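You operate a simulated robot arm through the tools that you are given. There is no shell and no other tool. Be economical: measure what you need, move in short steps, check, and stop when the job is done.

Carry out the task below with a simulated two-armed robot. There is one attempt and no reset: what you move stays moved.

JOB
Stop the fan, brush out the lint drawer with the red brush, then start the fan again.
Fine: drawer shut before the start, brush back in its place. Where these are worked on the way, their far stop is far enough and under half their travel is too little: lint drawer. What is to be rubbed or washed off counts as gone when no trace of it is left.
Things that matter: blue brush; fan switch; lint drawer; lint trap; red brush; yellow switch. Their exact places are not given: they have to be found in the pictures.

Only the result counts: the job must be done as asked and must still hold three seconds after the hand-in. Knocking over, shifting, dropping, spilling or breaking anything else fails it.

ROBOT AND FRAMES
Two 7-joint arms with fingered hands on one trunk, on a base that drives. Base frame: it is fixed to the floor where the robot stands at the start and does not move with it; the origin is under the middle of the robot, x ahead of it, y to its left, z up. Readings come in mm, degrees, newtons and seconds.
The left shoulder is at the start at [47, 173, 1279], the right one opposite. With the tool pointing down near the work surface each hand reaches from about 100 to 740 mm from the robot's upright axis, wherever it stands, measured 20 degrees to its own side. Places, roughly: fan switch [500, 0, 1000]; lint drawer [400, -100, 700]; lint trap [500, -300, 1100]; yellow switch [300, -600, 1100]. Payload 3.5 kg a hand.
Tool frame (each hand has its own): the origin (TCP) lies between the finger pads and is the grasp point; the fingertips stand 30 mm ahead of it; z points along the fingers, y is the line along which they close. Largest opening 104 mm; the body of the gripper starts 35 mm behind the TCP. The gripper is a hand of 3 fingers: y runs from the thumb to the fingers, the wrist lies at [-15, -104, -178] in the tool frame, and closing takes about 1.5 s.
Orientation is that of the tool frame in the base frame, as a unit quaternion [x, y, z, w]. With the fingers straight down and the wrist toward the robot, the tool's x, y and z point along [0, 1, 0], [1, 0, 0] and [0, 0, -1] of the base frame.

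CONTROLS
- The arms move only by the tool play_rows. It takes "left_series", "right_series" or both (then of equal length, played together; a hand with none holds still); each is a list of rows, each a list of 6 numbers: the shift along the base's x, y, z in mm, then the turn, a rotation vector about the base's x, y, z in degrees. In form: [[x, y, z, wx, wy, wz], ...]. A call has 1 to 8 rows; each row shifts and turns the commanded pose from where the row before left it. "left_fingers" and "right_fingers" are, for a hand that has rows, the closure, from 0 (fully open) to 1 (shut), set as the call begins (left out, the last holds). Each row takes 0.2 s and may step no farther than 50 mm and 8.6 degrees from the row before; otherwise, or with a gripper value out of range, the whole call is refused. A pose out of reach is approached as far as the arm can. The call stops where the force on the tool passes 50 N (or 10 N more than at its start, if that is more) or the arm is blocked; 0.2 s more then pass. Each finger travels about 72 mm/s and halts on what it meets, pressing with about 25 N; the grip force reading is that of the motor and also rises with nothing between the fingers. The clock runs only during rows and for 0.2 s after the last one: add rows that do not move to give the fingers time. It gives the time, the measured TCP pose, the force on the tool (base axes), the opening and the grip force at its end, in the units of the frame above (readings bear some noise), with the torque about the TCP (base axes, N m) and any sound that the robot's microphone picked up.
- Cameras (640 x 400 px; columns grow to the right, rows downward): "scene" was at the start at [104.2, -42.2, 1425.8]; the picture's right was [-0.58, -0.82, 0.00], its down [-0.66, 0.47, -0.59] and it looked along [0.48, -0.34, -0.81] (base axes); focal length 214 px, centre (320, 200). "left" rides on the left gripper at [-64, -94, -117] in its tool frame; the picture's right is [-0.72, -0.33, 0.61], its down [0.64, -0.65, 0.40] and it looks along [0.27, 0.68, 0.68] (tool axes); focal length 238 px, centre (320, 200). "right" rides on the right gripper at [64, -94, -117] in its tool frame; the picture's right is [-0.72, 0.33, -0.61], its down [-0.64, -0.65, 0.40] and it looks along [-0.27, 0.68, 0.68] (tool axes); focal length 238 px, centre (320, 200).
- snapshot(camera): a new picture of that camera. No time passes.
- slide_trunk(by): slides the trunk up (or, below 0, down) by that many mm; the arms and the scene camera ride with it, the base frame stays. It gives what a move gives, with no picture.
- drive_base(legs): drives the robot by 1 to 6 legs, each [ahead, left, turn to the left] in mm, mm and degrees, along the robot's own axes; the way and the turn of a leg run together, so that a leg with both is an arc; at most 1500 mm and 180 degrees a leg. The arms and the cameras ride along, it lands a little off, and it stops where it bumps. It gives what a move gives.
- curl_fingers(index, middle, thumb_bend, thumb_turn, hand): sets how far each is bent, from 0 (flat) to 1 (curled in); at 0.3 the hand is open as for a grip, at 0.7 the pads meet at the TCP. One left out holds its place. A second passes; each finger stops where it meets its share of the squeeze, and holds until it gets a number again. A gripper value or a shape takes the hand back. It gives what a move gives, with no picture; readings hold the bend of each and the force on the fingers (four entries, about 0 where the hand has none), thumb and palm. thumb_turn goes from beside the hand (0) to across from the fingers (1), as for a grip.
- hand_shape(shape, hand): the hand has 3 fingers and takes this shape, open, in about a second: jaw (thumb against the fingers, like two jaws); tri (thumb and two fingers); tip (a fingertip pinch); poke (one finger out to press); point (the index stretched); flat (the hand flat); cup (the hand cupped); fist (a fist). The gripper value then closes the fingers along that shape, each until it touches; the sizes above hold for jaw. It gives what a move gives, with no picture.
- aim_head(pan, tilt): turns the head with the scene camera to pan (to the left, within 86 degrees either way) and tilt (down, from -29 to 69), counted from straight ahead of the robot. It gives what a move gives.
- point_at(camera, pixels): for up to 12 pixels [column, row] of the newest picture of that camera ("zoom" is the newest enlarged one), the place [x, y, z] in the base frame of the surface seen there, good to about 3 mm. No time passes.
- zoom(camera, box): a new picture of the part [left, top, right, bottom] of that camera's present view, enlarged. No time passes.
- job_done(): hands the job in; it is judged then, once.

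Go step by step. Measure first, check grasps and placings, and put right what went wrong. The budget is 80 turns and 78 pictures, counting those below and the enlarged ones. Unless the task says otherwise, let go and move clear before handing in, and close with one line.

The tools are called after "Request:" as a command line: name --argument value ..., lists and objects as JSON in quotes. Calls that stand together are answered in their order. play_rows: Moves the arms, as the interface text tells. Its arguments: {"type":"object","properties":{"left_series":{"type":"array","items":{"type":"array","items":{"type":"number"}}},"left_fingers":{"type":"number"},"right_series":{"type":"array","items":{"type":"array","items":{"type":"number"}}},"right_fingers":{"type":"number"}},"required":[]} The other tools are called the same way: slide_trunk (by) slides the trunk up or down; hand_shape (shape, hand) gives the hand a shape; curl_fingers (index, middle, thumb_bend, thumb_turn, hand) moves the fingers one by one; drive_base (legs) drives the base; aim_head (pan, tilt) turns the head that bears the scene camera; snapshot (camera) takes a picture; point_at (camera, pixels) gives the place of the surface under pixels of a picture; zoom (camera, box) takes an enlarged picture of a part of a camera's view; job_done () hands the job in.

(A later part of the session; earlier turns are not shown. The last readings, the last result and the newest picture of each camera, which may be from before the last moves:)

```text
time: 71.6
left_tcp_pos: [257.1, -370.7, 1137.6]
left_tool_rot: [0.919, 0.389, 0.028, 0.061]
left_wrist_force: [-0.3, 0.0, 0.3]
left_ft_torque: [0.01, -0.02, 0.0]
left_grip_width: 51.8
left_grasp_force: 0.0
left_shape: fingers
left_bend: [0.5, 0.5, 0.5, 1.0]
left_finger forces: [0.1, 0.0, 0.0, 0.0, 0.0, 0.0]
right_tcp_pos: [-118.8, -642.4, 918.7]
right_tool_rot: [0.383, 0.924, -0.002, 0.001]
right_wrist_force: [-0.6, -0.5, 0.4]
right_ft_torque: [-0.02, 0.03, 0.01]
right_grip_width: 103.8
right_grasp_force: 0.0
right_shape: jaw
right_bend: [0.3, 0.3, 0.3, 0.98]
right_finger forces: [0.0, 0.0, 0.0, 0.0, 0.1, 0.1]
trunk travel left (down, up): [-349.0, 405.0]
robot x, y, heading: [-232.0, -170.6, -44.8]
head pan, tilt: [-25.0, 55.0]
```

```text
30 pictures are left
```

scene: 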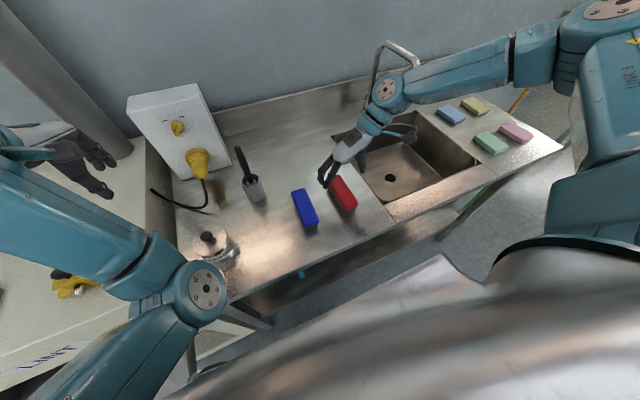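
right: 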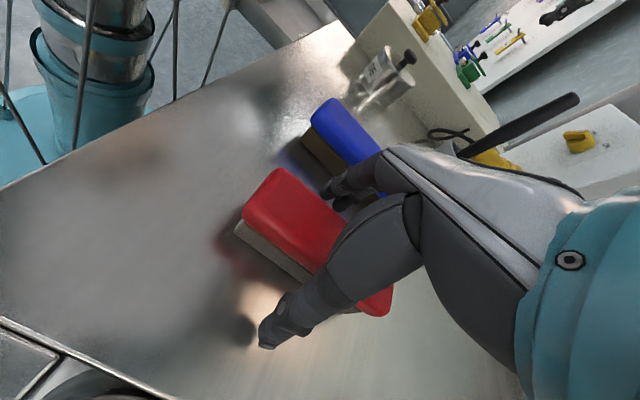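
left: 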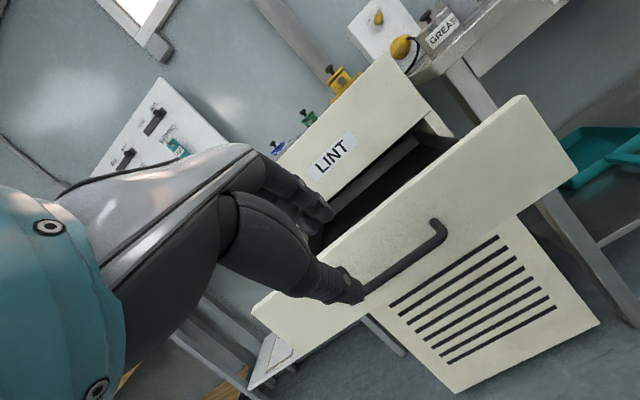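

Now at z 918.7, centred over the brush with it between thumb and fingers. Closing the grip, then lifting with the trunk.

Request:
play_rows --right_series '[[0, 0, 0, 0, 0, 0], [0, 0, 0, 0, 0, 0], [0, 0, 0, 0, 0, 0], [0, 0, 0, 0, 0, 0], [0, 0, 0, 0, 0, 0], [0, 0, 0, 0, 0, 0], [0, 0, 0, 0, 0, 0], [0, 0, 0, 0, 0, 0]]' --right_fingers 1

Request:
snapshot --camera "right"

Request:
slide_trunk --by 170

Request:
snapshot --camera "scene"

```text
time: 73.4
left_tcp_pos: [257.1, -371.9, 1135.8]
left_tool_rot: [0.919, 0.389, 0.027, 0.06]
left_wrist_force: [-0.1, 0.2, 0.6]
left_ft_torque: [0.0, -0.04, -0.01]
left_grip_width: 51.8
left_grasp_force: 0.0
left_shape: fingers
left_bend: [0.5, 0.5, 0.5, 1.0]
left_finger forces: [0.0, 0.0, 0.1, 0.1, 0.0, 0.0]
right_tcp_pos: [-118.5, -643.8, 918.9]
right_tool_rot: [0.383, 0.924, -0.002, 0.0]
right_wrist_force: [-0.2, -0.3, 0.8]
right_ft_torque: [0.03, -0.04, -0.02]
right_grip_width: 37.0
right_grasp_force: 24.9
right_shape: jaw
right_bend: [0.74, 0.51, 0.74, 1.0]
right_finger forces: [14.9, 7.8, 0.1, 0.1, 21.9, 0.0]
trunk travel left (down, up): [-349.0, 405.0]
robot x, y, heading: [-230.7, -170.2, -45.0]
head pan, tilt: [-25.0, 55.0]
```

```text
29 pictures are left
```

right: 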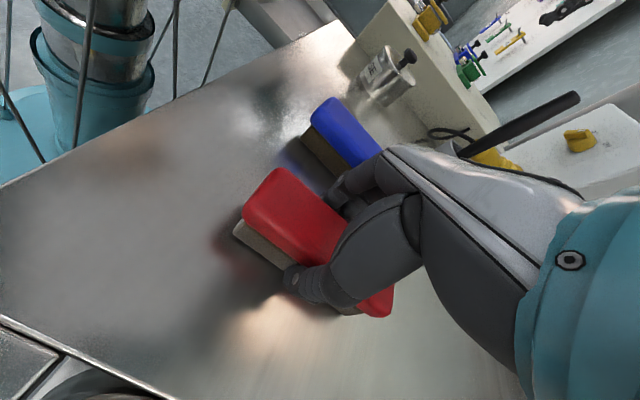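

```text
time: 75.3
left_tcp_pos: [257.7, -372.1, 1304.4]
left_tool_rot: [0.919, 0.389, 0.027, 0.059]
left_wrist_force: [-0.8, 0.7, -0.7]
left_ft_torque: [0.01, -0.04, 0.01]
left_grip_width: 51.7
left_grasp_force: 0.1
left_shape: fingers
left_bend: [0.5, 0.5, 0.5, 1.0]
left_finger forces: [0.0, 0.0, 0.0, 0.0, 0.1, 0.1]
right_tcp_pos: [-119.6, -641.3, 1110.0]
right_tool_rot: [0.383, 0.923, -0.013, 0.025]
right_wrist_force: [1.1, -0.4, -0.9]
right_ft_torque: [-0.02, 0.01, 0.03]
right_grip_width: 37.0
right_grasp_force: 24.9
right_shape: jaw
right_bend: [0.74, 0.51, 0.74, 1.0]
right_finger forces: [15.1, 7.8, 0.0, 0.0, 21.9, 0.1]
trunk travel left (down, up): [-519.0, 235.0]
robot x, y, heading: [-229.9, -170.8, -45.0]
head pan, tilt: [-25.0, 55.0]
```

```text
28 pictures are left
```

scene: 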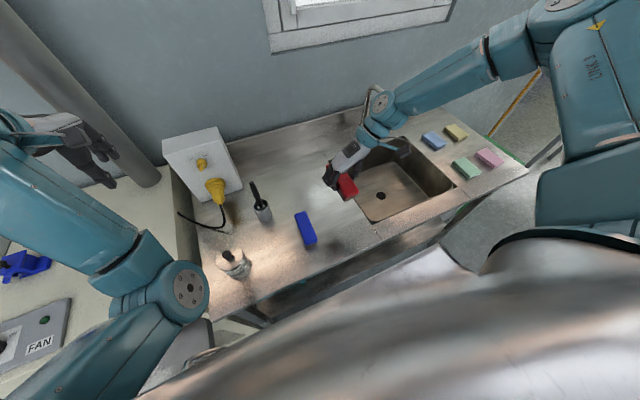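

The brush is held (grip 37 mm). I'll drive back, left and forward to stand in front of the open drawer.

Request:
drive_base --legs '[[-560, 0, 0], [0, 660, 0]]'

Request:
drive_base --legs '[[180, 0, 0]]'

Request:
aim_head --pan -20 --tilt 55

Request:
snapshot --camera "scene"

```text
time: 81.8
left_tcp_pos: [330.0, 489.4, 1304.9]
left_tool_rot: [0.921, 0.385, 0.027, 0.059]
left_wrist_force: [-0.3, -0.5, -1.2]
left_ft_torque: [-0.01, 0.01, 0.0]
left_grip_width: 51.7
left_grasp_force: 0.2
left_shape: fingers
left_bend: [0.5, 0.5, 0.5, 1.0]
left_finger forces: [0.0, 0.0, 0.0, 0.1, 0.0, 0.1]
right_tcp_pos: [-48.6, 222.8, 1110.8]
right_tool_rot: [0.387, 0.922, -0.013, 0.025]
right_wrist_force: [0.2, 0.5, -0.7]
right_ft_torque: [0.01, 0.03, -0.01]
right_grip_width: 37.0
right_grasp_force: 24.7
right_shape: jaw
right_bend: [0.74, 0.51, 0.74, 1.0]
right_finger forces: [15.0, 7.8, 0.0, 0.0, 22.0, 0.0]
trunk travel left (down, up): [-519.0, 235.0]
robot x, y, heading: [-158.7, 698.1, -45.3]
head pan, tilt: [-25.0, 55.0]
```

```text
time: 83.3
left_tcp_pos: [455.4, 361.6, 1306.3]
left_tool_rot: [0.921, 0.384, 0.027, 0.06]
left_wrist_force: [1.1, -0.3, -0.5]
left_ft_torque: [0.01, -0.01, 0.03]
left_grip_width: 51.7
left_grasp_force: 0.1
left_shape: fingers
left_bend: [0.5, 0.5, 0.5, 1.0]
left_finger forces: [0.1, 0.0, 0.0, 0.0, 0.0, 0.0]
right_tcp_pos: [75.5, 94.5, 1110.7]
right_tool_rot: [0.387, 0.922, -0.013, 0.024]
right_wrist_force: [0.5, -0.5, -0.8]
right_ft_torque: [-0.01, -0.03, 0.0]
right_grip_width: 37.0
right_grasp_force: 25.0
right_shape: jaw
right_bend: [0.74, 0.51, 0.74, 1.0]
right_finger forces: [15.0, 7.8, 0.1, 0.0, 22.0, 0.0]
trunk travel left (down, up): [-519.0, 235.0]
robot x, y, heading: [-32.1, 569.1, -45.9]
head pan, tilt: [-25.0, 55.0]
```

```text
time: 84.0
left_tcp_pos: [455.2, 360.8, 1305.5]
left_tool_rot: [0.921, 0.384, 0.027, 0.06]
left_wrist_force: [-0.2, -0.3, 1.1]
left_ft_torque: [0.0, -0.02, -0.01]
left_grip_width: 51.7
left_grasp_force: 0.0
left_shape: fingers
left_bend: [0.5, 0.5, 0.5, 1.0]
left_finger forces: [0.0, 0.0, 0.0, 0.0, 0.0, 0.0]
right_tcp_pos: [75.5, 94.7, 1110.1]
right_tool_rot: [0.387, 0.922, -0.013, 0.025]
right_wrist_force: [0.3, -0.6, -1.7]
right_ft_torque: [0.03, 0.01, -0.03]
right_grip_width: 37.1
right_grasp_force: 25.3
right_shape: jaw
right_bend: [0.74, 0.51, 0.74, 1.0]
right_finger forces: [15.0, 7.9, 0.0, 0.0, 22.0, 0.0]
trunk travel left (down, up): [-519.0, 235.0]
robot x, y, heading: [-30.6, 565.3, -45.3]
head pan, tilt: [-20.0, 55.0]
```

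```text
27 pictures are left
```

scene: 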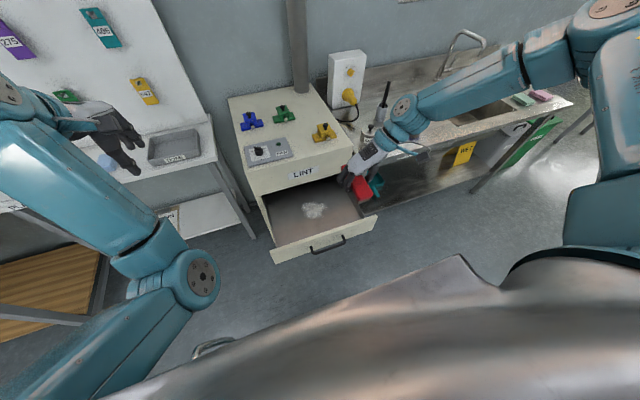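

The brush is near the drawer. I'll measure the lint patch and the drawer walls again from here.

Request:
zoom --camera "scene" --box '[240, 150, 400, 270]'

Request:
point_at --camera "zoom" --pixels '[[250, 235], [268, 205], [305, 198], [345, 215], [340, 245], [310, 270], [270, 270], [295, 232], [140, 375], [520, 270], [480, 260], [495, 165]]'

```text
3.33 times, centred on (320, 210) of scene
```

zoom: 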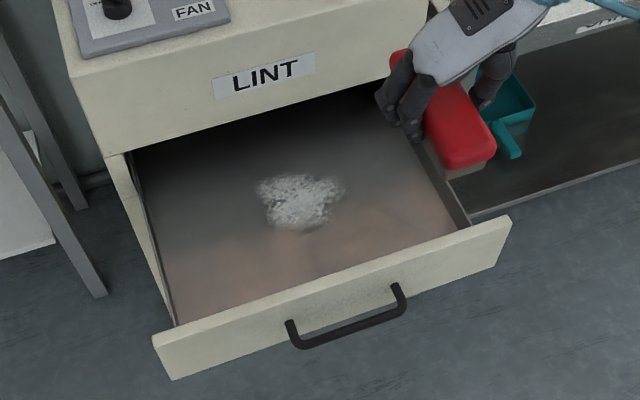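

```text
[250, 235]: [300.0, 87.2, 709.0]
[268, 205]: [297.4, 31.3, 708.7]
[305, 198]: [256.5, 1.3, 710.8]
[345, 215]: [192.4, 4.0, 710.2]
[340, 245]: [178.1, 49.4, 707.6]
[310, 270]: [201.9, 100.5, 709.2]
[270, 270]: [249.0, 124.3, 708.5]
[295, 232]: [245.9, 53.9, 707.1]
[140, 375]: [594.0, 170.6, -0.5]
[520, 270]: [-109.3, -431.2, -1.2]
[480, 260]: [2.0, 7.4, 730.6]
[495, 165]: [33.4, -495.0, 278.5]
```

Request:
point_at --camera "zoom" --pixels '[[255, 185], [345, 185], [300, 232], [295, 172], [300, 203], [268, 222], [335, 215], [450, 195], [165, 280], [320, 275]]'

```text
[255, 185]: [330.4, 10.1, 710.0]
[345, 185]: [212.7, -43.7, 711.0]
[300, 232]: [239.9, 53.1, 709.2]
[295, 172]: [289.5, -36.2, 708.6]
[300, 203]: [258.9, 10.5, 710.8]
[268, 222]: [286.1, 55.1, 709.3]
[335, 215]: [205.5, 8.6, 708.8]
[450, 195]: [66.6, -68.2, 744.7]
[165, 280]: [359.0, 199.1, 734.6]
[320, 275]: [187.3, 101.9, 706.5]
```

The patch seems ~40 mm further in than before, so the drawer may have slid. I'll check the front plate and handle positions.

Request:
point_at --camera "zoom" --pixels '[[170, 338], [330, 285], [500, 226], [290, 325], [345, 330], [398, 290], [340, 300], [110, 152], [400, 80]]'

```text
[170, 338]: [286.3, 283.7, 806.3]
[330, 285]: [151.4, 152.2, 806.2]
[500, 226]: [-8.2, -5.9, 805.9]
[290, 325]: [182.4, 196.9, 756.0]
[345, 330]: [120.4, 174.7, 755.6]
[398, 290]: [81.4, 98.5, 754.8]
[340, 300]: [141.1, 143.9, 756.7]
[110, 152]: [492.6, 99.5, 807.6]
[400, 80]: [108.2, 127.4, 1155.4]
```

The drawer front stands at w≈0 (still about 260 mm open, well over half). The patch centre is now about (253,6). I'll move closer and bring the brush over it.

Request:
drive_base --legs '[[80, 0, 0]]'

Request:
play_rows --right_series '[[18, -2, 0, 1.2, 1, 0], [18, -2, 0, 1.3, 1.1, 0], [18, -2, 0, 0, 0, 0], [18, -2, 0, 0, 0, 0], [18, -1, 0, 0, 0, 0], [18, -1, 0, 0, 0, 0]]'

Request:
slide_trunk --by -200

Request:
snapshot --camera "scene"

```text
time: 85.0
left_tcp_pos: [509.1, 304.5, 1304.9]
left_tool_rot: [0.921, 0.385, 0.027, 0.06]
left_wrist_force: [0.5, 0.0, 0.2]
left_ft_torque: [0.03, 0.05, -0.05]
left_grip_width: 51.7
left_grasp_force: 0.1
left_shape: fingers
left_bend: [0.5, 0.5, 0.5, 1.0]
left_finger forces: [0.1, 0.0, 0.1, 0.1, 0.1, 0.0]
right_tcp_pos: [130.5, 38.9, 1109.8]
right_tool_rot: [0.388, 0.921, -0.013, 0.024]
right_wrist_force: [-0.3, 1.0, -0.9]
right_ft_torque: [0.02, -0.02, 0.04]
right_grip_width: 36.9
right_grasp_force: 24.4
right_shape: jaw
right_bend: [0.74, 0.51, 0.74, 1.0]
right_finger forces: [15.0, 7.8, 0.0, 0.0, 22.1, 0.0]
trunk travel left (down, up): [-519.0, 235.0]
robot x, y, heading: [21.6, 513.5, -45.4]
head pan, tilt: [-20.0, 55.0]
```

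```text
time: 86.5
left_tcp_pos: [510.4, 303.8, 1304.8]
left_tool_rot: [0.921, 0.384, 0.027, 0.06]
left_wrist_force: [-0.3, -0.2, 0.5]
left_ft_torque: [-0.01, 0.01, 0.01]
left_grip_width: 51.8
left_grasp_force: 0.0
left_shape: fingers
left_bend: [0.5, 0.5, 0.5, 1.0]
left_finger forces: [0.0, 0.0, 0.1, 0.0, 0.0, 0.1]
right_tcp_pos: [208.1, 52.6, 1160.7]
right_tool_rot: [0.389, 0.921, -0.002, -0.001]
right_wrist_force: [1.1, 0.0, -0.1]
right_ft_torque: [0.0, 0.04, 0.02]
right_grip_width: 36.9
right_grasp_force: 25.0
right_shape: jaw
right_bend: [0.74, 0.51, 0.74, 1.0]
right_finger forces: [14.9, 7.8, 0.0, 0.0, 22.1, 0.0]
right hand out of reach, approached as far as the arm can: row 1, 2, 3, 4, 5, 6
trunk travel left (down, up): [-519.0, 235.0]
robot x, y, heading: [24.3, 511.1, -45.7]
head pan, tilt: [-20.0, 55.0]
```

```text
time: 88.6
left_tcp_pos: [513.7, 302.5, 1100.2]
left_tool_rot: [0.921, 0.385, 0.027, 0.055]
left_wrist_force: [0.0, -0.3, -0.1]
left_ft_torque: [-0.03, 0.02, -0.02]
left_grip_width: 51.9
left_grasp_force: 0.0
left_shape: fingers
left_bend: [0.5, 0.5, 0.5, 1.0]
left_finger forces: [0.1, 0.0, 0.0, 0.0, 0.0, 0.0]
right_tcp_pos: [207.2, 53.5, 959.0]
right_tool_rot: [0.389, 0.921, 0.0, 0.0]
right_wrist_force: [0.0, -0.8, -1.8]
right_ft_torque: [-0.02, -0.01, -0.02]
right_grip_width: 36.8
right_grasp_force: 25.0
right_shape: jaw
right_bend: [0.74, 0.51, 0.74, 1.0]
right_finger forces: [15.1, 7.9, 0.0, 0.0, 22.1, 0.0]
trunk travel left (down, up): [-319.0, 435.0]
robot x, y, heading: [24.8, 513.6, -45.6]
head pan, tilt: [-20.0, 55.0]
```

```text
25 pictures are left
```

scene: 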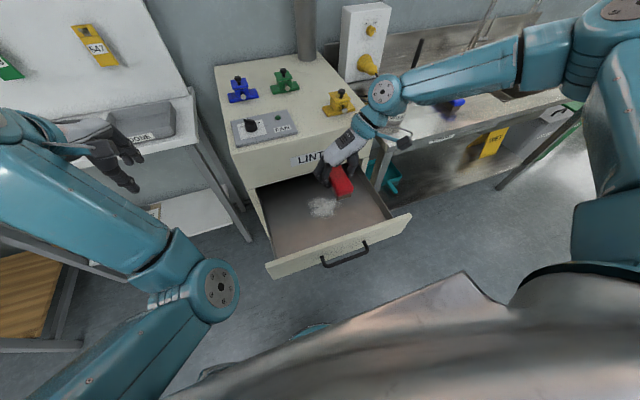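

The brush is over the patch. Before lowering further I'll check where the forearm is relative to the machine and the table.

Request:
point_at --camera "scene" --pixels '[[385, 90], [430, 85], [480, 70], [530, 50], [580, 40], [400, 140], [360, 130], [342, 180], [608, 12], [600, 200]]'

```text
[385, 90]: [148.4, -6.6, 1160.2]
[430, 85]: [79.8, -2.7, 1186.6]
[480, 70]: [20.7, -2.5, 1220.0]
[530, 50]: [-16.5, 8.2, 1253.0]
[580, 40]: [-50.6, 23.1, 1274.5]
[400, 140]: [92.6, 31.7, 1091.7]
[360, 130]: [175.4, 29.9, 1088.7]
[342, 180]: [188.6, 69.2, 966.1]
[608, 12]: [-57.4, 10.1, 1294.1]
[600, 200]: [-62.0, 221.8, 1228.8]
```

The forearm stays in front of the table, clear. I'll check the torso's front edge against the drawer handle before going nearer.

Request:
point_at --camera "scene" --pixels '[[463, 285], [400, 310], [350, 330], [320, 330], [500, 300], [345, 252], [323, 205]]'

Request:
slide_trunk --by -150

Request:
snapshot --camera "right"

```text
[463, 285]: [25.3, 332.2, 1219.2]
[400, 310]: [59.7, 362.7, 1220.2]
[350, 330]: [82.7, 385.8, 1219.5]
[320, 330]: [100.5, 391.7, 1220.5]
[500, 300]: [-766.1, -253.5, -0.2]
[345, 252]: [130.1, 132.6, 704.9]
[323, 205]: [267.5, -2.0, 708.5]
```

```text
time: 90.4
left_tcp_pos: [533.5, 282.3, 886.9]
left_tool_rot: [0.923, 0.386, 0.001, -0.009]
left_wrist_force: [0.3, -1.5, -0.2]
left_ft_torque: [0.01, 0.01, -0.01]
left_grip_width: 51.6
left_grasp_force: 0.0
left_shape: fingers
left_bend: [0.5, 0.5, 0.5, 1.0]
left_finger forces: [0.0, 0.1, 0.1, 0.0, 0.1, 0.1]
right_tcp_pos: [207.1, 53.6, 808.6]
right_tool_rot: [0.389, 0.921, 0.0, 0.0]
right_wrist_force: [-0.5, 0.3, -1.0]
right_ft_torque: [-0.02, 0.02, -0.01]
right_grip_width: 37.3
right_grasp_force: 25.3
right_shape: jaw
right_bend: [0.74, 0.51, 0.74, 1.0]
right_finger forces: [15.0, 7.8, 0.0, 0.0, 22.3, 0.0]
trunk travel left (down, up): [-169.0, 585.0]
robot x, y, heading: [26.4, 510.3, -45.7]
head pan, tilt: [-20.0, 55.0]
```

```text
24 pictures are left
```

right: 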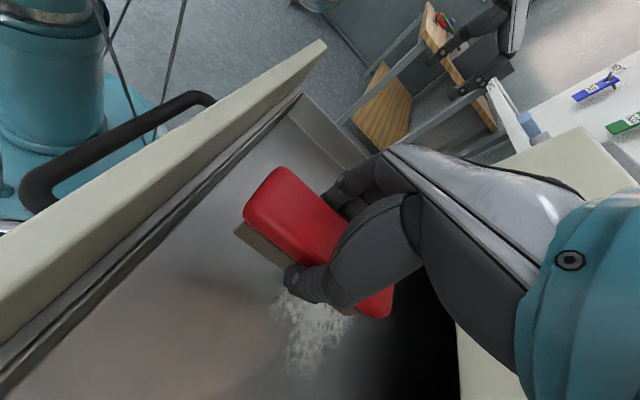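

The torso edge is at w≈-217, so there's room. Drive 65 mm ahead so the brush sits over the patch's middle depth, then shift to its right-hand side.

Request:
drive_base --legs '[[65, 0, 0]]'

Request:
snapshot --camera "scene"

```text
time: 91.4
left_tcp_pos: [578.6, 236.9, 886.5]
left_tool_rot: [0.922, 0.387, 0.002, -0.01]
left_wrist_force: [0.6, -0.8, 0.1]
left_ft_torque: [-0.03, 0.0, 0.01]
left_grip_width: 51.9
left_grasp_force: 0.0
left_shape: fingers
left_bend: [0.5, 0.5, 0.5, 1.0]
left_finger forces: [0.0, 0.0, 0.0, 0.1, 0.0, 0.0]
right_tcp_pos: [252.7, 7.3, 808.2]
right_tool_rot: [0.388, 0.922, -0.001, -0.001]
right_wrist_force: [0.1, 0.3, -0.8]
right_ft_torque: [0.0, 0.01, -0.01]
right_grip_width: 37.0
right_grasp_force: 24.8
right_shape: jaw
right_bend: [0.74, 0.51, 0.74, 1.0]
right_finger forces: [15.0, 7.8, 0.0, 0.0, 22.2, 0.0]
trunk travel left (down, up): [-169.0, 585.0]
robot x, y, heading: [69.7, 463.9, -45.6]
head pan, tilt: [-20.0, 55.0]
```

```text
23 pictures are left
```

scene: 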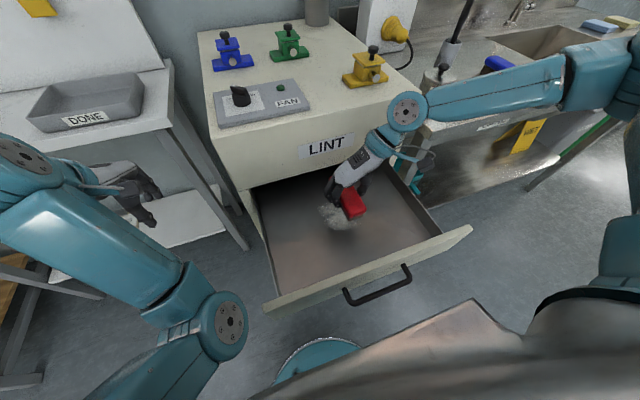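

I'll check the left hand's clearance to the bench, shift right 70 mm, and lower the brush onto the drawer floor.

Request:
point_at --camera "scene" --pixels '[[168, 125], [60, 150], [205, 205], [150, 240], [150, 222], [135, 190], [340, 215], [325, 205]]'

Request:
drive_base --legs '[[0, -68, 0]]'

Request:
slide_trunk --by -56

```text
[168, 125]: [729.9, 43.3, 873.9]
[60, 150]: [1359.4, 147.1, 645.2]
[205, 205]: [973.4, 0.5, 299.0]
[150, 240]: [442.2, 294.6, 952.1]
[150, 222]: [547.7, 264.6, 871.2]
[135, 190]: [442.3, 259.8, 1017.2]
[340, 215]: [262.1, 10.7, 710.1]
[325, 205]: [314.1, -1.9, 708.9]
```

```text
time: 92.4
left_tcp_pos: [528.9, 188.2, 887.0]
left_tool_rot: [0.922, 0.387, 0.003, -0.01]
left_wrist_force: [0.1, 0.2, 0.5]
left_ft_torque: [0.03, -0.02, 0.03]
left_grip_width: 51.7
left_grasp_force: 0.1
left_shape: fingers
left_bend: [0.5, 0.5, 0.5, 1.0]
left_finger forces: [0.1, 0.0, 0.0, 0.1, 0.0, 0.0]
right_tcp_pos: [202.9, -40.9, 809.8]
right_tool_rot: [0.387, 0.922, 0.0, -0.001]
right_wrist_force: [-1.0, -0.4, -0.4]
right_ft_torque: [0.05, 0.03, -0.02]
right_grip_width: 36.8
right_grasp_force: 25.1
right_shape: jaw
right_bend: [0.74, 0.51, 0.74, 1.0]
right_finger forces: [15.1, 7.9, 0.0, 0.0, 22.3, 0.0]
trunk travel left (down, up): [-169.0, 585.0]
robot x, y, heading: [19.0, 417.9, -45.5]
head pan, tilt: [-20.0, 55.0]
```

```text
time: 93.3
left_tcp_pos: [536.6, 182.6, 805.3]
left_tool_rot: [0.921, 0.387, -0.005, -0.034]
left_wrist_force: [-0.2, 0.2, -0.1]
left_ft_torque: [-0.05, 0.02, 0.01]
left_grip_width: 51.7
left_grasp_force: 0.0
left_shape: fingers
left_bend: [0.5, 0.5, 0.5, 1.0]
left_finger forces: [0.0, 0.1, 0.1, 0.0, 0.0, 0.1]
right_tcp_pos: [203.5, -40.2, 753.9]
right_tool_rot: [0.388, 0.922, 0.0, 0.0]
right_wrist_force: [0.5, 0.1, -1.0]
right_ft_torque: [0.0, -0.04, -0.02]
right_grip_width: 37.2
right_grasp_force: 24.8
right_shape: jaw
right_bend: [0.74, 0.51, 0.74, 1.0]
right_finger forces: [15.1, 8.1, 0.0, 0.1, 22.4, 0.0]
trunk travel left (down, up): [-113.0, 641.0]
robot x, y, heading: [21.3, 417.4, -45.5]
head pan, tilt: [-20.0, 55.0]
```

No contact yet at TCP z 754. I'll lower 8 mm more.

Request:
slide_trunk --by -8

Request:
snapshot --camera "right"

```text
time: 93.9
left_tcp_pos: [537.8, 182.4, 798.9]
left_tool_rot: [0.921, 0.388, -0.003, -0.032]
left_wrist_force: [0.3, 0.4, -0.6]
left_ft_torque: [-0.01, 0.0, -0.04]
left_grip_width: 52.0
left_grasp_force: 0.0
left_shape: fingers
left_bend: [0.5, 0.5, 0.5, 1.0]
left_finger forces: [0.1, 0.0, 0.0, 0.0, 0.0, 0.0]
right_tcp_pos: [203.4, -41.5, 747.3]
right_tool_rot: [0.388, 0.922, 0.0, 0.0]
right_wrist_force: [-0.9, -0.9, 11.8]
right_ft_torque: [0.14, -0.16, 0.05]
right_grip_width: 37.4
right_grasp_force: 24.8
right_shape: jaw
right_bend: [0.74, 0.51, 0.74, 1.0]
right_finger forces: [15.9, 9.1, 0.0, 0.0, 25.8, 0.0]
trunk travel left (down, up): [-105.0, 649.0]
robot x, y, heading: [20.4, 417.5, -45.5]
head pan, tilt: [-20.0, 55.0]
```

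```text
22 pictures are left
```

right: 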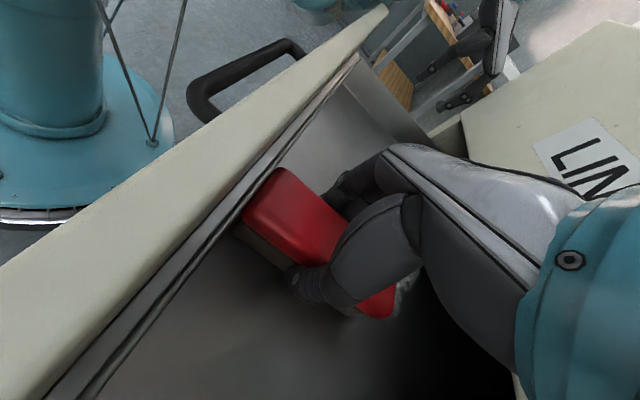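

Bristles are on the floor at 12 N, TCP z 747. I'll sweep left across the patch with the base and back.

Request:
drive_base --legs '[[0, 150, 0], [0, -150, 0]]'

Request:
snapshot --camera "scene"

```text
time: 96.3
left_tcp_pos: [536.8, 183.4, 796.4]
left_tool_rot: [0.921, 0.387, -0.003, -0.034]
left_wrist_force: [0.8, -0.5, 0.3]
left_ft_torque: [0.02, 0.01, -0.02]
left_grip_width: 51.7
left_grasp_force: 0.2
left_shape: fingers
left_bend: [0.5, 0.5, 0.5, 1.0]
left_finger forces: [0.1, 0.0, 0.1, 0.0, 0.0, 0.1]
right_tcp_pos: [202.8, -41.3, 745.6]
right_tool_rot: [0.389, 0.921, -0.001, -0.001]
right_wrist_force: [-3.2, -4.7, 17.6]
right_ft_torque: [0.06, -0.01, 0.0]
right_grip_width: 38.0
right_grasp_force: 25.6
right_shape: jaw
right_bend: [0.75, 0.52, 0.74, 1.0]
right_finger forces: [14.9, 7.9, 0.0, 0.0, 28.1, 0.0]
trunk travel left (down, up): [-105.0, 649.0]
robot x, y, heading: [19.5, 419.6, -45.8]
head pan, tilt: [-20.0, 55.0]
```

```text
21 pictures are left
```

scene: 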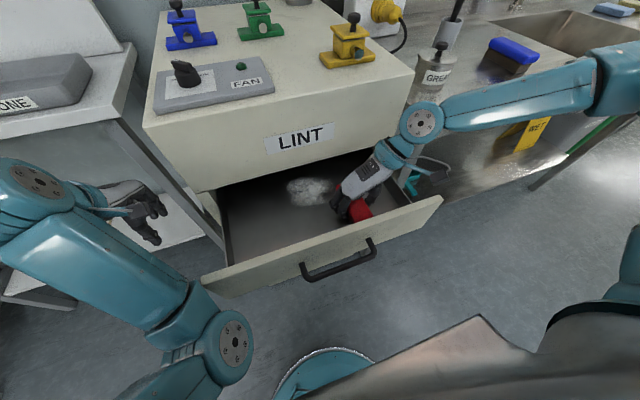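

The lint still shows at (308,190). I'll measure it again with the drawer front.

Request:
zoom --camera "scene" --box '[200, 140, 450, 300]'

Request:
point_at --camera "scene" --pixels '[[287, 188], [308, 180], [308, 203], [332, 188], [325, 200], [295, 197], [310, 192], [300, 250], [430, 205], [340, 265]]'

```text
2.50 times, centred on (325, 220) of scene
```

zoom: 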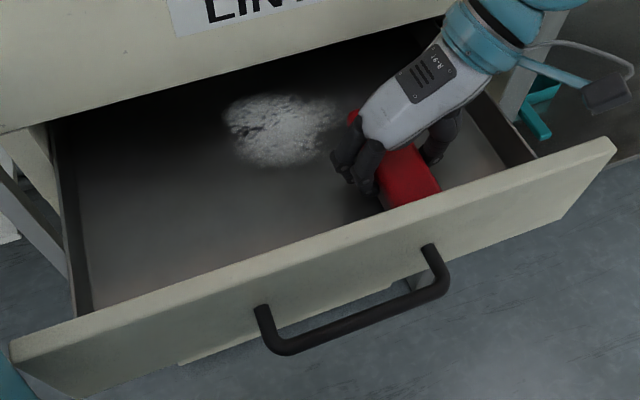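

```text
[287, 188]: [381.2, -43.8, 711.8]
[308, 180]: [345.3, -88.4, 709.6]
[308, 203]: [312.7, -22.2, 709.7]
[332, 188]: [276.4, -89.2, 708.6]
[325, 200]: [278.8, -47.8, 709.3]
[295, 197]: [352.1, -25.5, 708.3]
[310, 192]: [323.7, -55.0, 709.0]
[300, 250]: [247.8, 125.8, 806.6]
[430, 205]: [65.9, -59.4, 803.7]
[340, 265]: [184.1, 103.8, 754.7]
```

The drawer has slid in (front now w≈86). The left elbow at (225,330) may be pushing the drawer's left corner; I'll check it.

Request:
point_at --camera "scene" --pixels '[[225, 320], [200, 295], [240, 345], [190, 340], [215, 270], [205, 280], [330, 350], [290, 380], [385, 190], [370, 180], [360, 210]]'

Request:
snapshot --camera "right"

```text
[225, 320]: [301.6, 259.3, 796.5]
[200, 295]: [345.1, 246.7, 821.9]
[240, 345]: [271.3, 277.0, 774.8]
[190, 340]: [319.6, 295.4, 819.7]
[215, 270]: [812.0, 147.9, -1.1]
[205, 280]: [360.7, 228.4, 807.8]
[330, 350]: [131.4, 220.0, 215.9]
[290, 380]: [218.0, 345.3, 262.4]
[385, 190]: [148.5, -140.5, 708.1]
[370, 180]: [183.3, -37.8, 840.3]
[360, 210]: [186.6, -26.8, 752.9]
```

```text
19 pictures are left
```

right: 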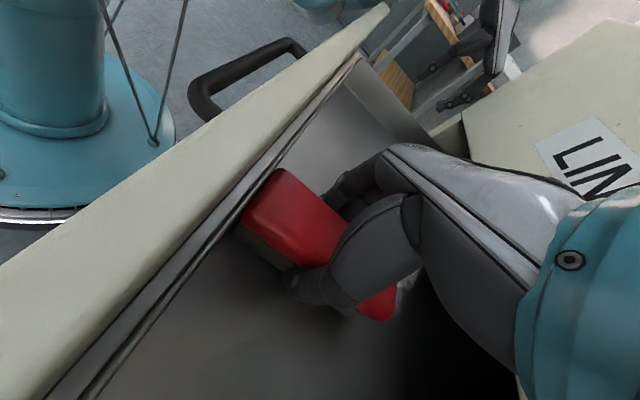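

Confirmed: the left elbow (302,259,797) pushed the drawer in. The brush's near end sits against the inside of the front, so I'll raise 4 mm and back the base to push the drawer open again.

Request:
slide_trunk --by 4

Request:
drive_base --legs '[[-120, 0, 0]]'

Request:
play_rows --left_series '[[0, 10, 30, 0, 0, 0], [8, 12, 35, 0, 0, 0], [8, 12, 35, 0, 0, 0], [8, 12, 35, 0, 0, 0], [8, 12, 35, 0, 0, 0], [8, 12, 35, 0, 0, 0], [8, 12, 35, 0, 0, 0], [8, 12, 35, 0, 0, 0]]'

Request:
snapshot --camera "scene"

```text
time: 96.8
left_tcp_pos: [537.6, 181.7, 800.1]
left_tool_rot: [0.921, 0.387, -0.004, -0.035]
left_wrist_force: [0.1, -0.8, -0.6]
left_ft_torque: [-0.01, -0.02, 0.02]
left_grip_width: 51.8
left_grasp_force: 0.1
left_shape: fingers
left_bend: [0.5, 0.5, 0.5, 1.0]
left_finger forces: [0.1, 0.0, 0.0, 0.0, 0.1, 0.1]
right_tcp_pos: [201.8, -41.4, 748.3]
right_tool_rot: [0.388, 0.922, 0.0, -0.001]
right_wrist_force: [0.6, -0.7, -0.5]
right_ft_torque: [0.02, -0.02, -0.01]
right_grip_width: 37.8
right_grasp_force: 24.9
right_shape: jaw
right_bend: [0.74, 0.52, 0.74, 1.0]
right_finger forces: [16.0, 8.0, 0.0, 0.1, 23.6, 0.1]
trunk travel left (down, up): [-109.0, 645.0]
robot x, y, heading: [25.2, 420.1, -45.5]
head pan, tilt: [-20.0, 55.0]
```

```text
time: 98.0
left_tcp_pos: [454.8, 268.0, 800.4]
left_tool_rot: [0.922, 0.387, -0.004, -0.035]
left_wrist_force: [-0.4, -0.1, -0.6]
left_ft_torque: [0.0, 0.01, 0.05]
left_grip_width: 51.9
left_grasp_force: 0.1
left_shape: fingers
left_bend: [0.5, 0.5, 0.5, 1.0]
left_finger forces: [0.0, 0.0, 0.0, 0.1, 0.0, 0.0]
right_tcp_pos: [118.5, 44.8, 748.8]
right_tool_rot: [0.388, 0.921, -0.001, -0.001]
right_wrist_force: [0.2, -0.2, -1.8]
right_ft_torque: [0.0, 0.01, -0.03]
right_grip_width: 37.6
right_grasp_force: 25.0
right_shape: jaw
right_bend: [0.74, 0.52, 0.74, 1.0]
right_finger forces: [15.8, 8.2, 0.0, 0.0, 23.6, 0.0]
trunk travel left (down, up): [-109.0, 645.0]
robot x, y, heading: [-61.1, 503.6, -45.7]
head pan, tilt: [-20.0, 55.0]
```

```text
time: 99.8
left_tcp_pos: [585.1, 319.4, 956.5]
left_tool_rot: [0.922, 0.386, -0.003, -0.035]
left_wrist_force: [-0.4, 0.0, 0.0]
left_ft_torque: [-0.03, -0.01, 0.0]
left_grip_width: 51.6
left_grasp_force: 0.1
left_shape: fingers
left_bend: [0.5, 0.5, 0.5, 1.0]
left_finger forces: [0.0, 0.0, 0.0, 0.0, 0.0, 0.0]
left hand out of reach, approached as far as the arm can: row 1, 2, 3, 4, 5, 6, 7
right_tcp_pos: [119.3, 46.0, 749.1]
right_tool_rot: [0.388, 0.922, 0.0, -0.003]
right_wrist_force: [-0.8, 0.1, -0.1]
right_ft_torque: [0.01, -0.03, 0.02]
right_grip_width: 35.8
right_grasp_force: 25.3
right_shape: jaw
right_bend: [0.74, 0.52, 0.73, 1.0]
right_finger forces: [17.0, 6.3, 0.0, 0.0, 23.2, 0.0]
trunk travel left (down, up): [-109.0, 645.0]
robot x, y, heading: [-63.3, 503.0, -45.6]
head pan, tilt: [-20.0, 55.0]
```

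```text
18 pictures are left
```

scene: 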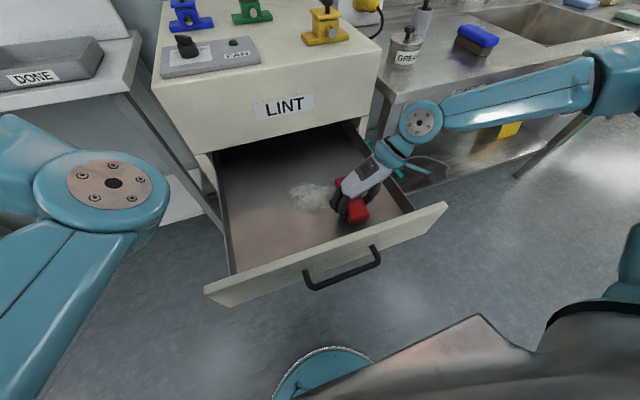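

The drawer is open again and the left elbow is up and away. Measuring lint, front plate and elbow.

Request:
point_at --camera "scene" --pixels '[[292, 195], [310, 183], [307, 208], [330, 200], [325, 187], [330, 255], [235, 285], [150, 190], [120, 240], [310, 196], [360, 210]]'

Request:
zoom --camera "scene" --box '[220, 140, 420, 280]'

```text
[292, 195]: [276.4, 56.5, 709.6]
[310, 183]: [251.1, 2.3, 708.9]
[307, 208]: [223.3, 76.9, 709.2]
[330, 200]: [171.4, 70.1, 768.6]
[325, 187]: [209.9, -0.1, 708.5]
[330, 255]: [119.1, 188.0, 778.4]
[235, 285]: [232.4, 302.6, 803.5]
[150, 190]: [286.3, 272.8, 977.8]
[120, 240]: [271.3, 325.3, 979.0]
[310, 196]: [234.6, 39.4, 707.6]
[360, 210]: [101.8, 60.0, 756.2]
```

```text
2.86 times, centred on (320, 210) of scene
```

zoom: 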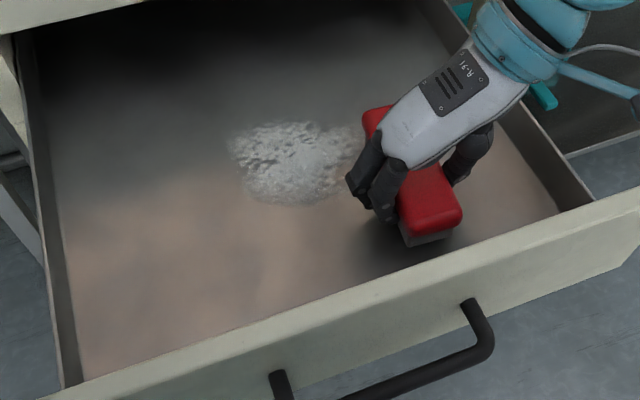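

The patch is at w≈103–176, u≈-235…-120, with the drawer well open. I'll raise 6 mm, go ahead 88 mm, press down, then sweep.

Request:
slide_trunk --by 6

Request:
drive_base --legs '[[88, 0, 0]]'

Request:
slide_trunk --by -10

Request:
drive_base --legs '[[0, 150, 0]]'

Request:
snapshot --camera "scene"

```text
time: 100.4
left_tcp_pos: [586.3, 317.3, 961.3]
left_tool_rot: [0.921, 0.387, -0.003, -0.035]
left_wrist_force: [-1.1, 0.2, -0.1]
left_ft_torque: [-0.01, -0.01, 0.02]
left_grip_width: 51.8
left_grasp_force: 0.1
left_shape: fingers
left_bend: [0.5, 0.5, 0.5, 1.0]
left_finger forces: [0.0, 0.0, 0.0, 0.0, 0.1, 0.0]
right_tcp_pos: [120.2, 45.2, 754.0]
right_tool_rot: [0.389, 0.921, 0.0, -0.002]
right_wrist_force: [0.1, -0.2, -1.0]
right_ft_torque: [0.05, -0.01, 0.0]
right_grip_width: 36.3
right_grasp_force: 24.7
right_shape: jaw
right_bend: [0.74, 0.52, 0.73, 1.0]
right_finger forces: [16.8, 6.1, 0.0, 0.1, 23.1, 0.1]
trunk travel left (down, up): [-115.0, 639.0]
robot x, y, heading: [-64.3, 502.3, -45.6]
head pan, tilt: [-20.0, 55.0]
```

```text
time: 101.5
left_tcp_pos: [646.6, 254.8, 960.8]
left_tool_rot: [0.922, 0.386, -0.003, -0.034]
left_wrist_force: [-0.7, -0.6, 0.4]
left_ft_torque: [0.01, 0.02, 0.0]
left_grip_width: 51.9
left_grasp_force: 0.0
left_shape: fingers
left_bend: [0.5, 0.5, 0.5, 1.0]
left_finger forces: [0.0, 0.1, 0.0, 0.1, 0.0, 0.0]
right_tcp_pos: [179.8, -17.1, 755.9]
right_tool_rot: [0.389, 0.921, 0.0, -0.001]
right_wrist_force: [-1.0, -0.6, -1.2]
right_ft_torque: [0.04, 0.0, 0.02]
right_grip_width: 36.3
right_grasp_force: 25.0
right_shape: jaw
right_bend: [0.74, 0.52, 0.73, 1.0]
right_finger forces: [16.8, 6.1, 0.1, 0.1, 23.1, 0.0]
trunk travel left (down, up): [-115.0, 639.0]
robot x, y, heading: [1.1, 443.4, -45.9]
head pan, tilt: [-20.0, 55.0]
```

```text
time: 102.0
left_tcp_pos: [645.9, 256.0, 952.0]
left_tool_rot: [0.921, 0.387, -0.003, -0.033]
left_wrist_force: [0.0, 0.3, -0.9]
left_ft_torque: [-0.05, 0.04, -0.01]
left_grip_width: 51.6
left_grasp_force: 0.0
left_shape: fingers
left_bend: [0.5, 0.5, 0.5, 1.0]
left_finger forces: [0.0, 0.1, 0.0, 0.0, 0.0, 0.0]
right_tcp_pos: [178.2, -17.2, 745.9]
right_tool_rot: [0.389, 0.921, 0.0, 0.0]
right_wrist_force: [-0.9, -0.9, 8.4]
right_ft_torque: [0.06, -0.15, 0.03]
right_grip_width: 36.7
right_grasp_force: 25.3
right_shape: jaw
right_bend: [0.74, 0.52, 0.73, 1.0]
right_finger forces: [16.9, 7.5, 0.0, 0.0, 25.3, 0.0]
trunk travel left (down, up): [-105.0, 649.0]
robot x, y, heading: [-6.2, 444.6, -45.7]
head pan, tilt: [-20.0, 55.0]
```

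```text
time: 103.4
left_tcp_pos: [752.9, 359.8, 951.2]
left_tool_rot: [0.922, 0.386, -0.004, -0.034]
left_wrist_force: [0.0, -0.4, -0.2]
left_ft_torque: [0.0, 0.01, 0.01]
left_grip_width: 51.8
left_grasp_force: 0.1
left_shape: fingers
left_bend: [0.5, 0.5, 0.5, 1.0]
left_finger forces: [0.0, 0.0, 0.0, 0.0, 0.0, 0.0]
right_tcp_pos: [286.2, 88.1, 744.9]
right_tool_rot: [0.39, 0.921, 0.0, -0.001]
right_wrist_force: [2.4, 2.6, 10.0]
right_ft_torque: [0.23, -0.25, -0.02]
right_grip_width: 37.1
right_grasp_force: 24.9
right_shape: jaw
right_bend: [0.74, 0.52, 0.73, 1.0]
right_finger forces: [17.5, 8.4, 0.0, 0.0, 22.8, 0.0]
trunk travel left (down, up): [-105.0, 649.0]
robot x, y, heading: [103.5, 543.7, -45.8]
head pan, tilt: [-20.0, 55.0]
```

```text
16 pictures are left
```

scene: 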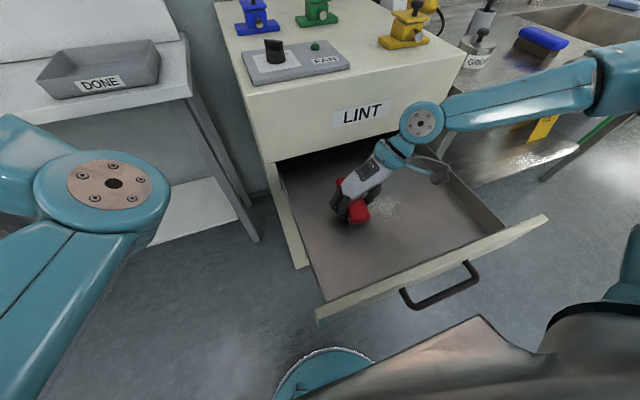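

The patch has nearly gone, with a faint trace at (392,208). More passes back and forth.

Request:
drive_base --legs '[[0, -150, 0], [0, 150, 0], [0, -150, 0], [0, 150, 0]]'

Request:
zoom --camera "scene" --box '[280, 140, 520, 300]'

```text
time: 107.7
left_tcp_pos: [752.3, 359.0, 951.5]
left_tool_rot: [0.922, 0.387, -0.004, -0.034]
left_wrist_force: [0.4, -0.4, -0.2]
left_ft_torque: [0.01, -0.02, 0.03]
left_grip_width: 52.2
left_grasp_force: 0.1
left_shape: fingers
left_bend: [0.5, 0.5, 0.5, 1.0]
left_finger forces: [0.1, 0.1, 0.0, 0.1, 0.0, 0.0]
right_tcp_pos: [286.0, 86.5, 746.7]
right_tool_rot: [0.389, 0.921, 0.0, -0.001]
right_wrist_force: [1.7, 1.8, 7.2]
right_ft_torque: [0.14, -0.15, 0.01]
right_grip_width: 36.9
right_grasp_force: 24.7
right_shape: jaw
right_bend: [0.74, 0.52, 0.73, 1.0]
right_finger forces: [16.8, 7.8, 0.0, 0.1, 23.3, 0.1]
trunk travel left (down, up): [-105.0, 649.0]
robot x, y, heading: [99.7, 547.8, -45.7]
head pan, tilt: [-20.0, 55.0]
```

```text
2.50 times, centred on (400, 220) of scene
```

zoom: 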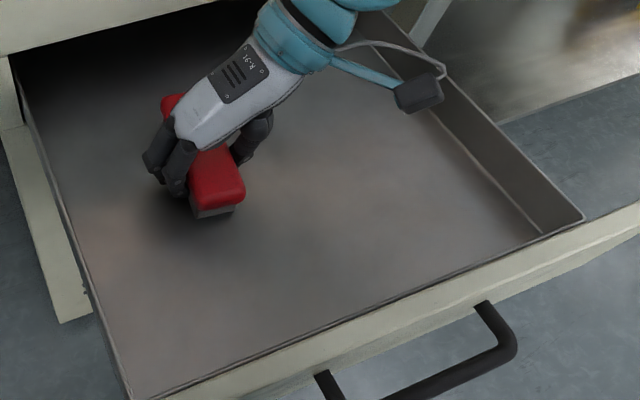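

The visible floor is clean. I'll lift the brush out and check the whole drawer.

Request:
slide_trunk --by 330

Request:
aim_head --pan -10 --tilt 55

Request:
zoom --camera "scene" --box '[220, 100, 460, 260]'

```text
time: 111.0
left_tcp_pos: [752.0, 358.5, 1279.9]
left_tool_rot: [0.921, 0.387, -0.003, -0.034]
left_wrist_force: [-0.5, 0.9, -0.7]
left_ft_torque: [-0.03, 0.02, 0.0]
left_grip_width: 51.9
left_grasp_force: 0.0
left_shape: fingers
left_bend: [0.5, 0.5, 0.5, 1.0]
left_finger forces: [0.0, 0.0, 0.0, 0.0, 0.0, 0.0]
right_tcp_pos: [285.8, 87.0, 1074.4]
right_tool_rot: [0.389, 0.921, 0.0, -0.001]
right_wrist_force: [0.6, -0.1, -1.2]
right_ft_torque: [0.0, -0.02, 0.01]
right_grip_width: 36.4
right_grasp_force: 25.0
right_shape: jaw
right_bend: [0.74, 0.52, 0.73, 1.0]
right_finger forces: [15.7, 6.6, 0.1, 0.0, 22.5, 0.0]
trunk travel left (down, up): [-435.0, 319.0]
robot x, y, heading: [100.7, 544.2, -45.9]
head pan, tilt: [-20.0, 55.0]
```

```text
time: 111.7
left_tcp_pos: [752.2, 359.3, 1280.6]
left_tool_rot: [0.922, 0.387, -0.003, -0.035]
left_wrist_force: [-0.2, 0.1, 0.4]
left_ft_torque: [0.02, -0.03, 0.01]
left_grip_width: 51.7
left_grasp_force: 0.1
left_shape: fingers
left_bend: [0.5, 0.5, 0.5, 1.0]
left_finger forces: [0.1, 0.1, 0.1, 0.0, 0.1, 0.0]
right_tcp_pos: [284.8, 86.6, 1074.6]
right_tool_rot: [0.389, 0.921, -0.001, -0.001]
right_wrist_force: [0.1, -0.5, -0.8]
right_ft_torque: [0.03, -0.01, 0.0]
right_grip_width: 36.4
right_grasp_force: 25.1
right_shape: jaw
right_bend: [0.74, 0.52, 0.73, 1.0]
right_finger forces: [15.7, 6.5, 0.1, 0.0, 22.4, 0.1]
trunk travel left (down, up): [-435.0, 319.0]
robot x, y, heading: [104.6, 544.3, -45.7]
head pan, tilt: [-10.0, 55.0]
```

```text
2.50 times, centred on (340, 180) of scene
```

zoom: 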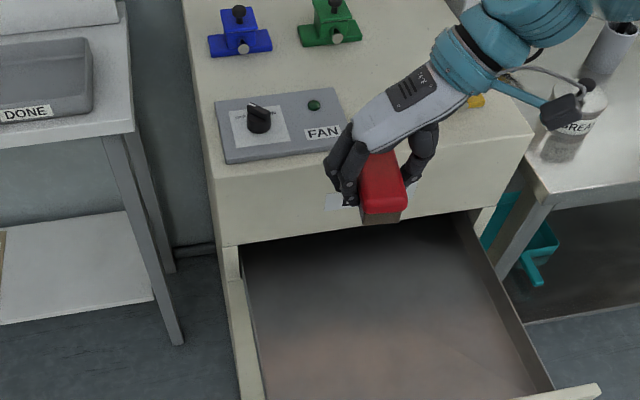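

The drawer floor is clean with no trace left. Now I'll close the drawer by pushing its front with the brush end, beside the handle: first back off, shift left and lower.

Request:
drive_base --legs '[[-300, 0, 0], [0, 80, 0]]'

Request:
slide_trunk --by -310

Request:
drive_base --legs '[[120, 0, 0]]'

Request:
snapshot --camera "scene"

```text
time: 114.4
left_tcp_pos: [600.0, 632.1, 1280.2]
left_tool_rot: [0.921, 0.389, -0.004, -0.034]
left_wrist_force: [0.9, 0.3, -0.4]
left_ft_torque: [-0.04, -0.01, 0.02]
left_grip_width: 51.7
left_grasp_force: 0.0
left_shape: fingers
left_bend: [0.5, 0.5, 0.5, 1.0]
left_finger forces: [0.0, 0.1, 0.1, 0.1, 0.0, 0.1]
right_tcp_pos: [133.3, 358.0, 1075.2]
right_tool_rot: [0.388, 0.922, 0.0, -0.002]
right_wrist_force: [-0.1, 0.1, 0.0]
right_ft_torque: [0.01, 0.03, -0.01]
right_grip_width: 36.7
right_grasp_force: 25.2
right_shape: jaw
right_bend: [0.74, 0.52, 0.73, 1.0]
right_finger forces: [15.7, 6.6, 0.0, 0.0, 22.3, 0.0]
trunk travel left (down, up): [-435.0, 319.0]
robot x, y, heading: [-50.9, 816.2, -45.5]
head pan, tilt: [-10.0, 55.0]
```

```text
time: 117.5
left_tcp_pos: [598.3, 630.4, 971.5]
left_tool_rot: [0.921, 0.389, -0.004, -0.033]
left_wrist_force: [0.4, -0.2, -0.2]
left_ft_torque: [-0.01, -0.01, -0.03]
left_grip_width: 51.8
left_grasp_force: 0.0
left_shape: fingers
left_bend: [0.5, 0.5, 0.5, 1.0]
left_finger forces: [0.0, 0.1, 0.0, 0.1, 0.0, 0.0]
right_tcp_pos: [133.1, 357.2, 765.7]
right_tool_rot: [0.387, 0.922, 0.0, 0.0]
right_wrist_force: [-0.5, -1.5, -0.8]
right_ft_torque: [0.03, 0.01, 0.0]
right_grip_width: 37.0
right_grasp_force: 25.3
right_shape: jaw
right_bend: [0.74, 0.52, 0.73, 1.0]
right_finger forces: [15.7, 6.6, 0.0, 0.0, 22.4, 0.1]
trunk travel left (down, up): [-125.0, 629.0]
robot x, y, heading: [-50.6, 812.3, -45.5]
head pan, tilt: [-10.0, 55.0]
```

```text
time: 118.7
left_tcp_pos: [682.9, 545.4, 970.1]
left_tool_rot: [0.921, 0.389, -0.004, -0.035]
left_wrist_force: [-0.1, -0.2, 0.0]
left_ft_torque: [0.03, 0.0, -0.05]
left_grip_width: 51.8
left_grasp_force: 0.0
left_shape: fingers
left_bend: [0.5, 0.5, 0.5, 1.0]
left_finger forces: [0.0, 0.1, 0.1, 0.1, 0.1, 0.0]
right_tcp_pos: [216.8, 272.1, 766.1]
right_tool_rot: [0.387, 0.922, 0.0, -0.001]
right_wrist_force: [-1.0, -0.7, -1.8]
right_ft_torque: [0.05, 0.01, 0.03]
right_grip_width: 36.8
right_grasp_force: 24.7
right_shape: jaw
right_bend: [0.74, 0.52, 0.74, 1.0]
right_finger forces: [16.0, 6.8, 0.1, 0.1, 22.9, 0.1]
trunk travel left (down, up): [-125.0, 629.0]
robot x, y, heading: [32.5, 730.4, -45.7]
head pan, tilt: [-10.0, 55.0]
```

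```text
13 pictures are left
```

scene: 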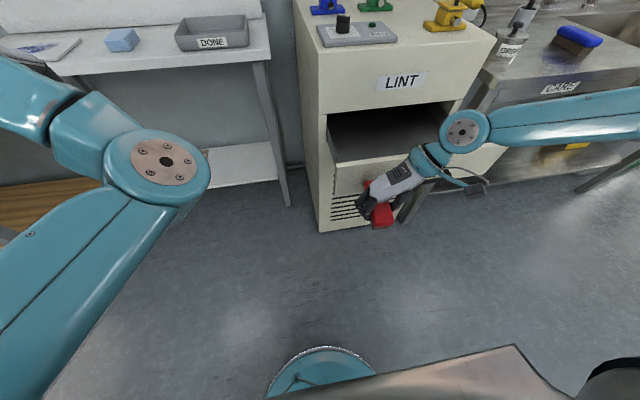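

The drawer is going in ahead of the brush, grip unchanged. I'll push on another 222 mm.

Request:
drive_base --legs '[[222, 0, 0]]'

Request:
snapshot --camera "scene"

Request:
point_at --camera "scene" --pixels '[[320, 180], [330, 165], [320, 150], [340, 170], [310, 140]]'

```text
time: 120.4
left_tcp_pos: [837.4, 387.3, 970.7]
left_tool_rot: [0.921, 0.388, -0.003, -0.033]
left_wrist_force: [-0.8, 1.0, 0.3]
left_ft_torque: [0.01, -0.04, 0.01]
left_grip_width: 51.6
left_grasp_force: 0.2
left_shape: fingers
left_bend: [0.5, 0.5, 0.5, 1.0]
left_finger forces: [0.0, 0.0, 0.0, 0.1, 0.0, 0.0]
right_tcp_pos: [370.3, 114.6, 764.8]
right_tool_rot: [0.387, 0.922, 0.0, -0.002]
right_wrist_force: [-10.9, 10.8, -4.6]
right_ft_torque: [0.15, 0.26, 0.15]
right_grip_width: 36.1
right_grasp_force: 25.5
right_shape: jaw
right_bend: [0.74, 0.52, 0.74, 0.99]
right_finger forces: [14.5, 6.0, 0.1, 0.0, 23.2, 0.0]
trunk travel left (down, up): [-125.0, 629.0]
robot x, y, heading: [187.0, 570.3, -45.6]
head pan, tilt: [-10.0, 55.0]
```

```text
12 pictures are left
```

scene: 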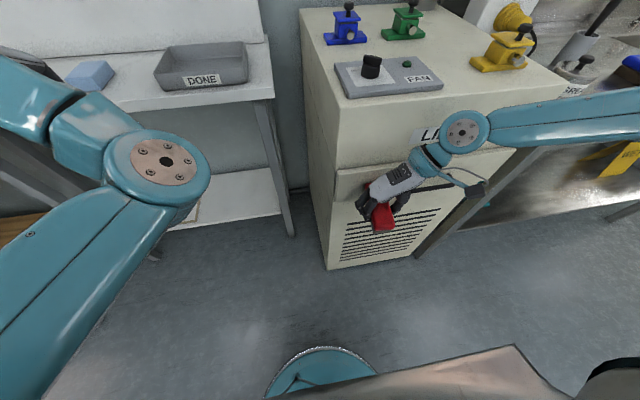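

```text
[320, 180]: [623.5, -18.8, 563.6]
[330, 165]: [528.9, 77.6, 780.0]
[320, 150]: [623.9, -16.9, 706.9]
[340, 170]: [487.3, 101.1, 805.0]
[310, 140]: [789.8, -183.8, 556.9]
```

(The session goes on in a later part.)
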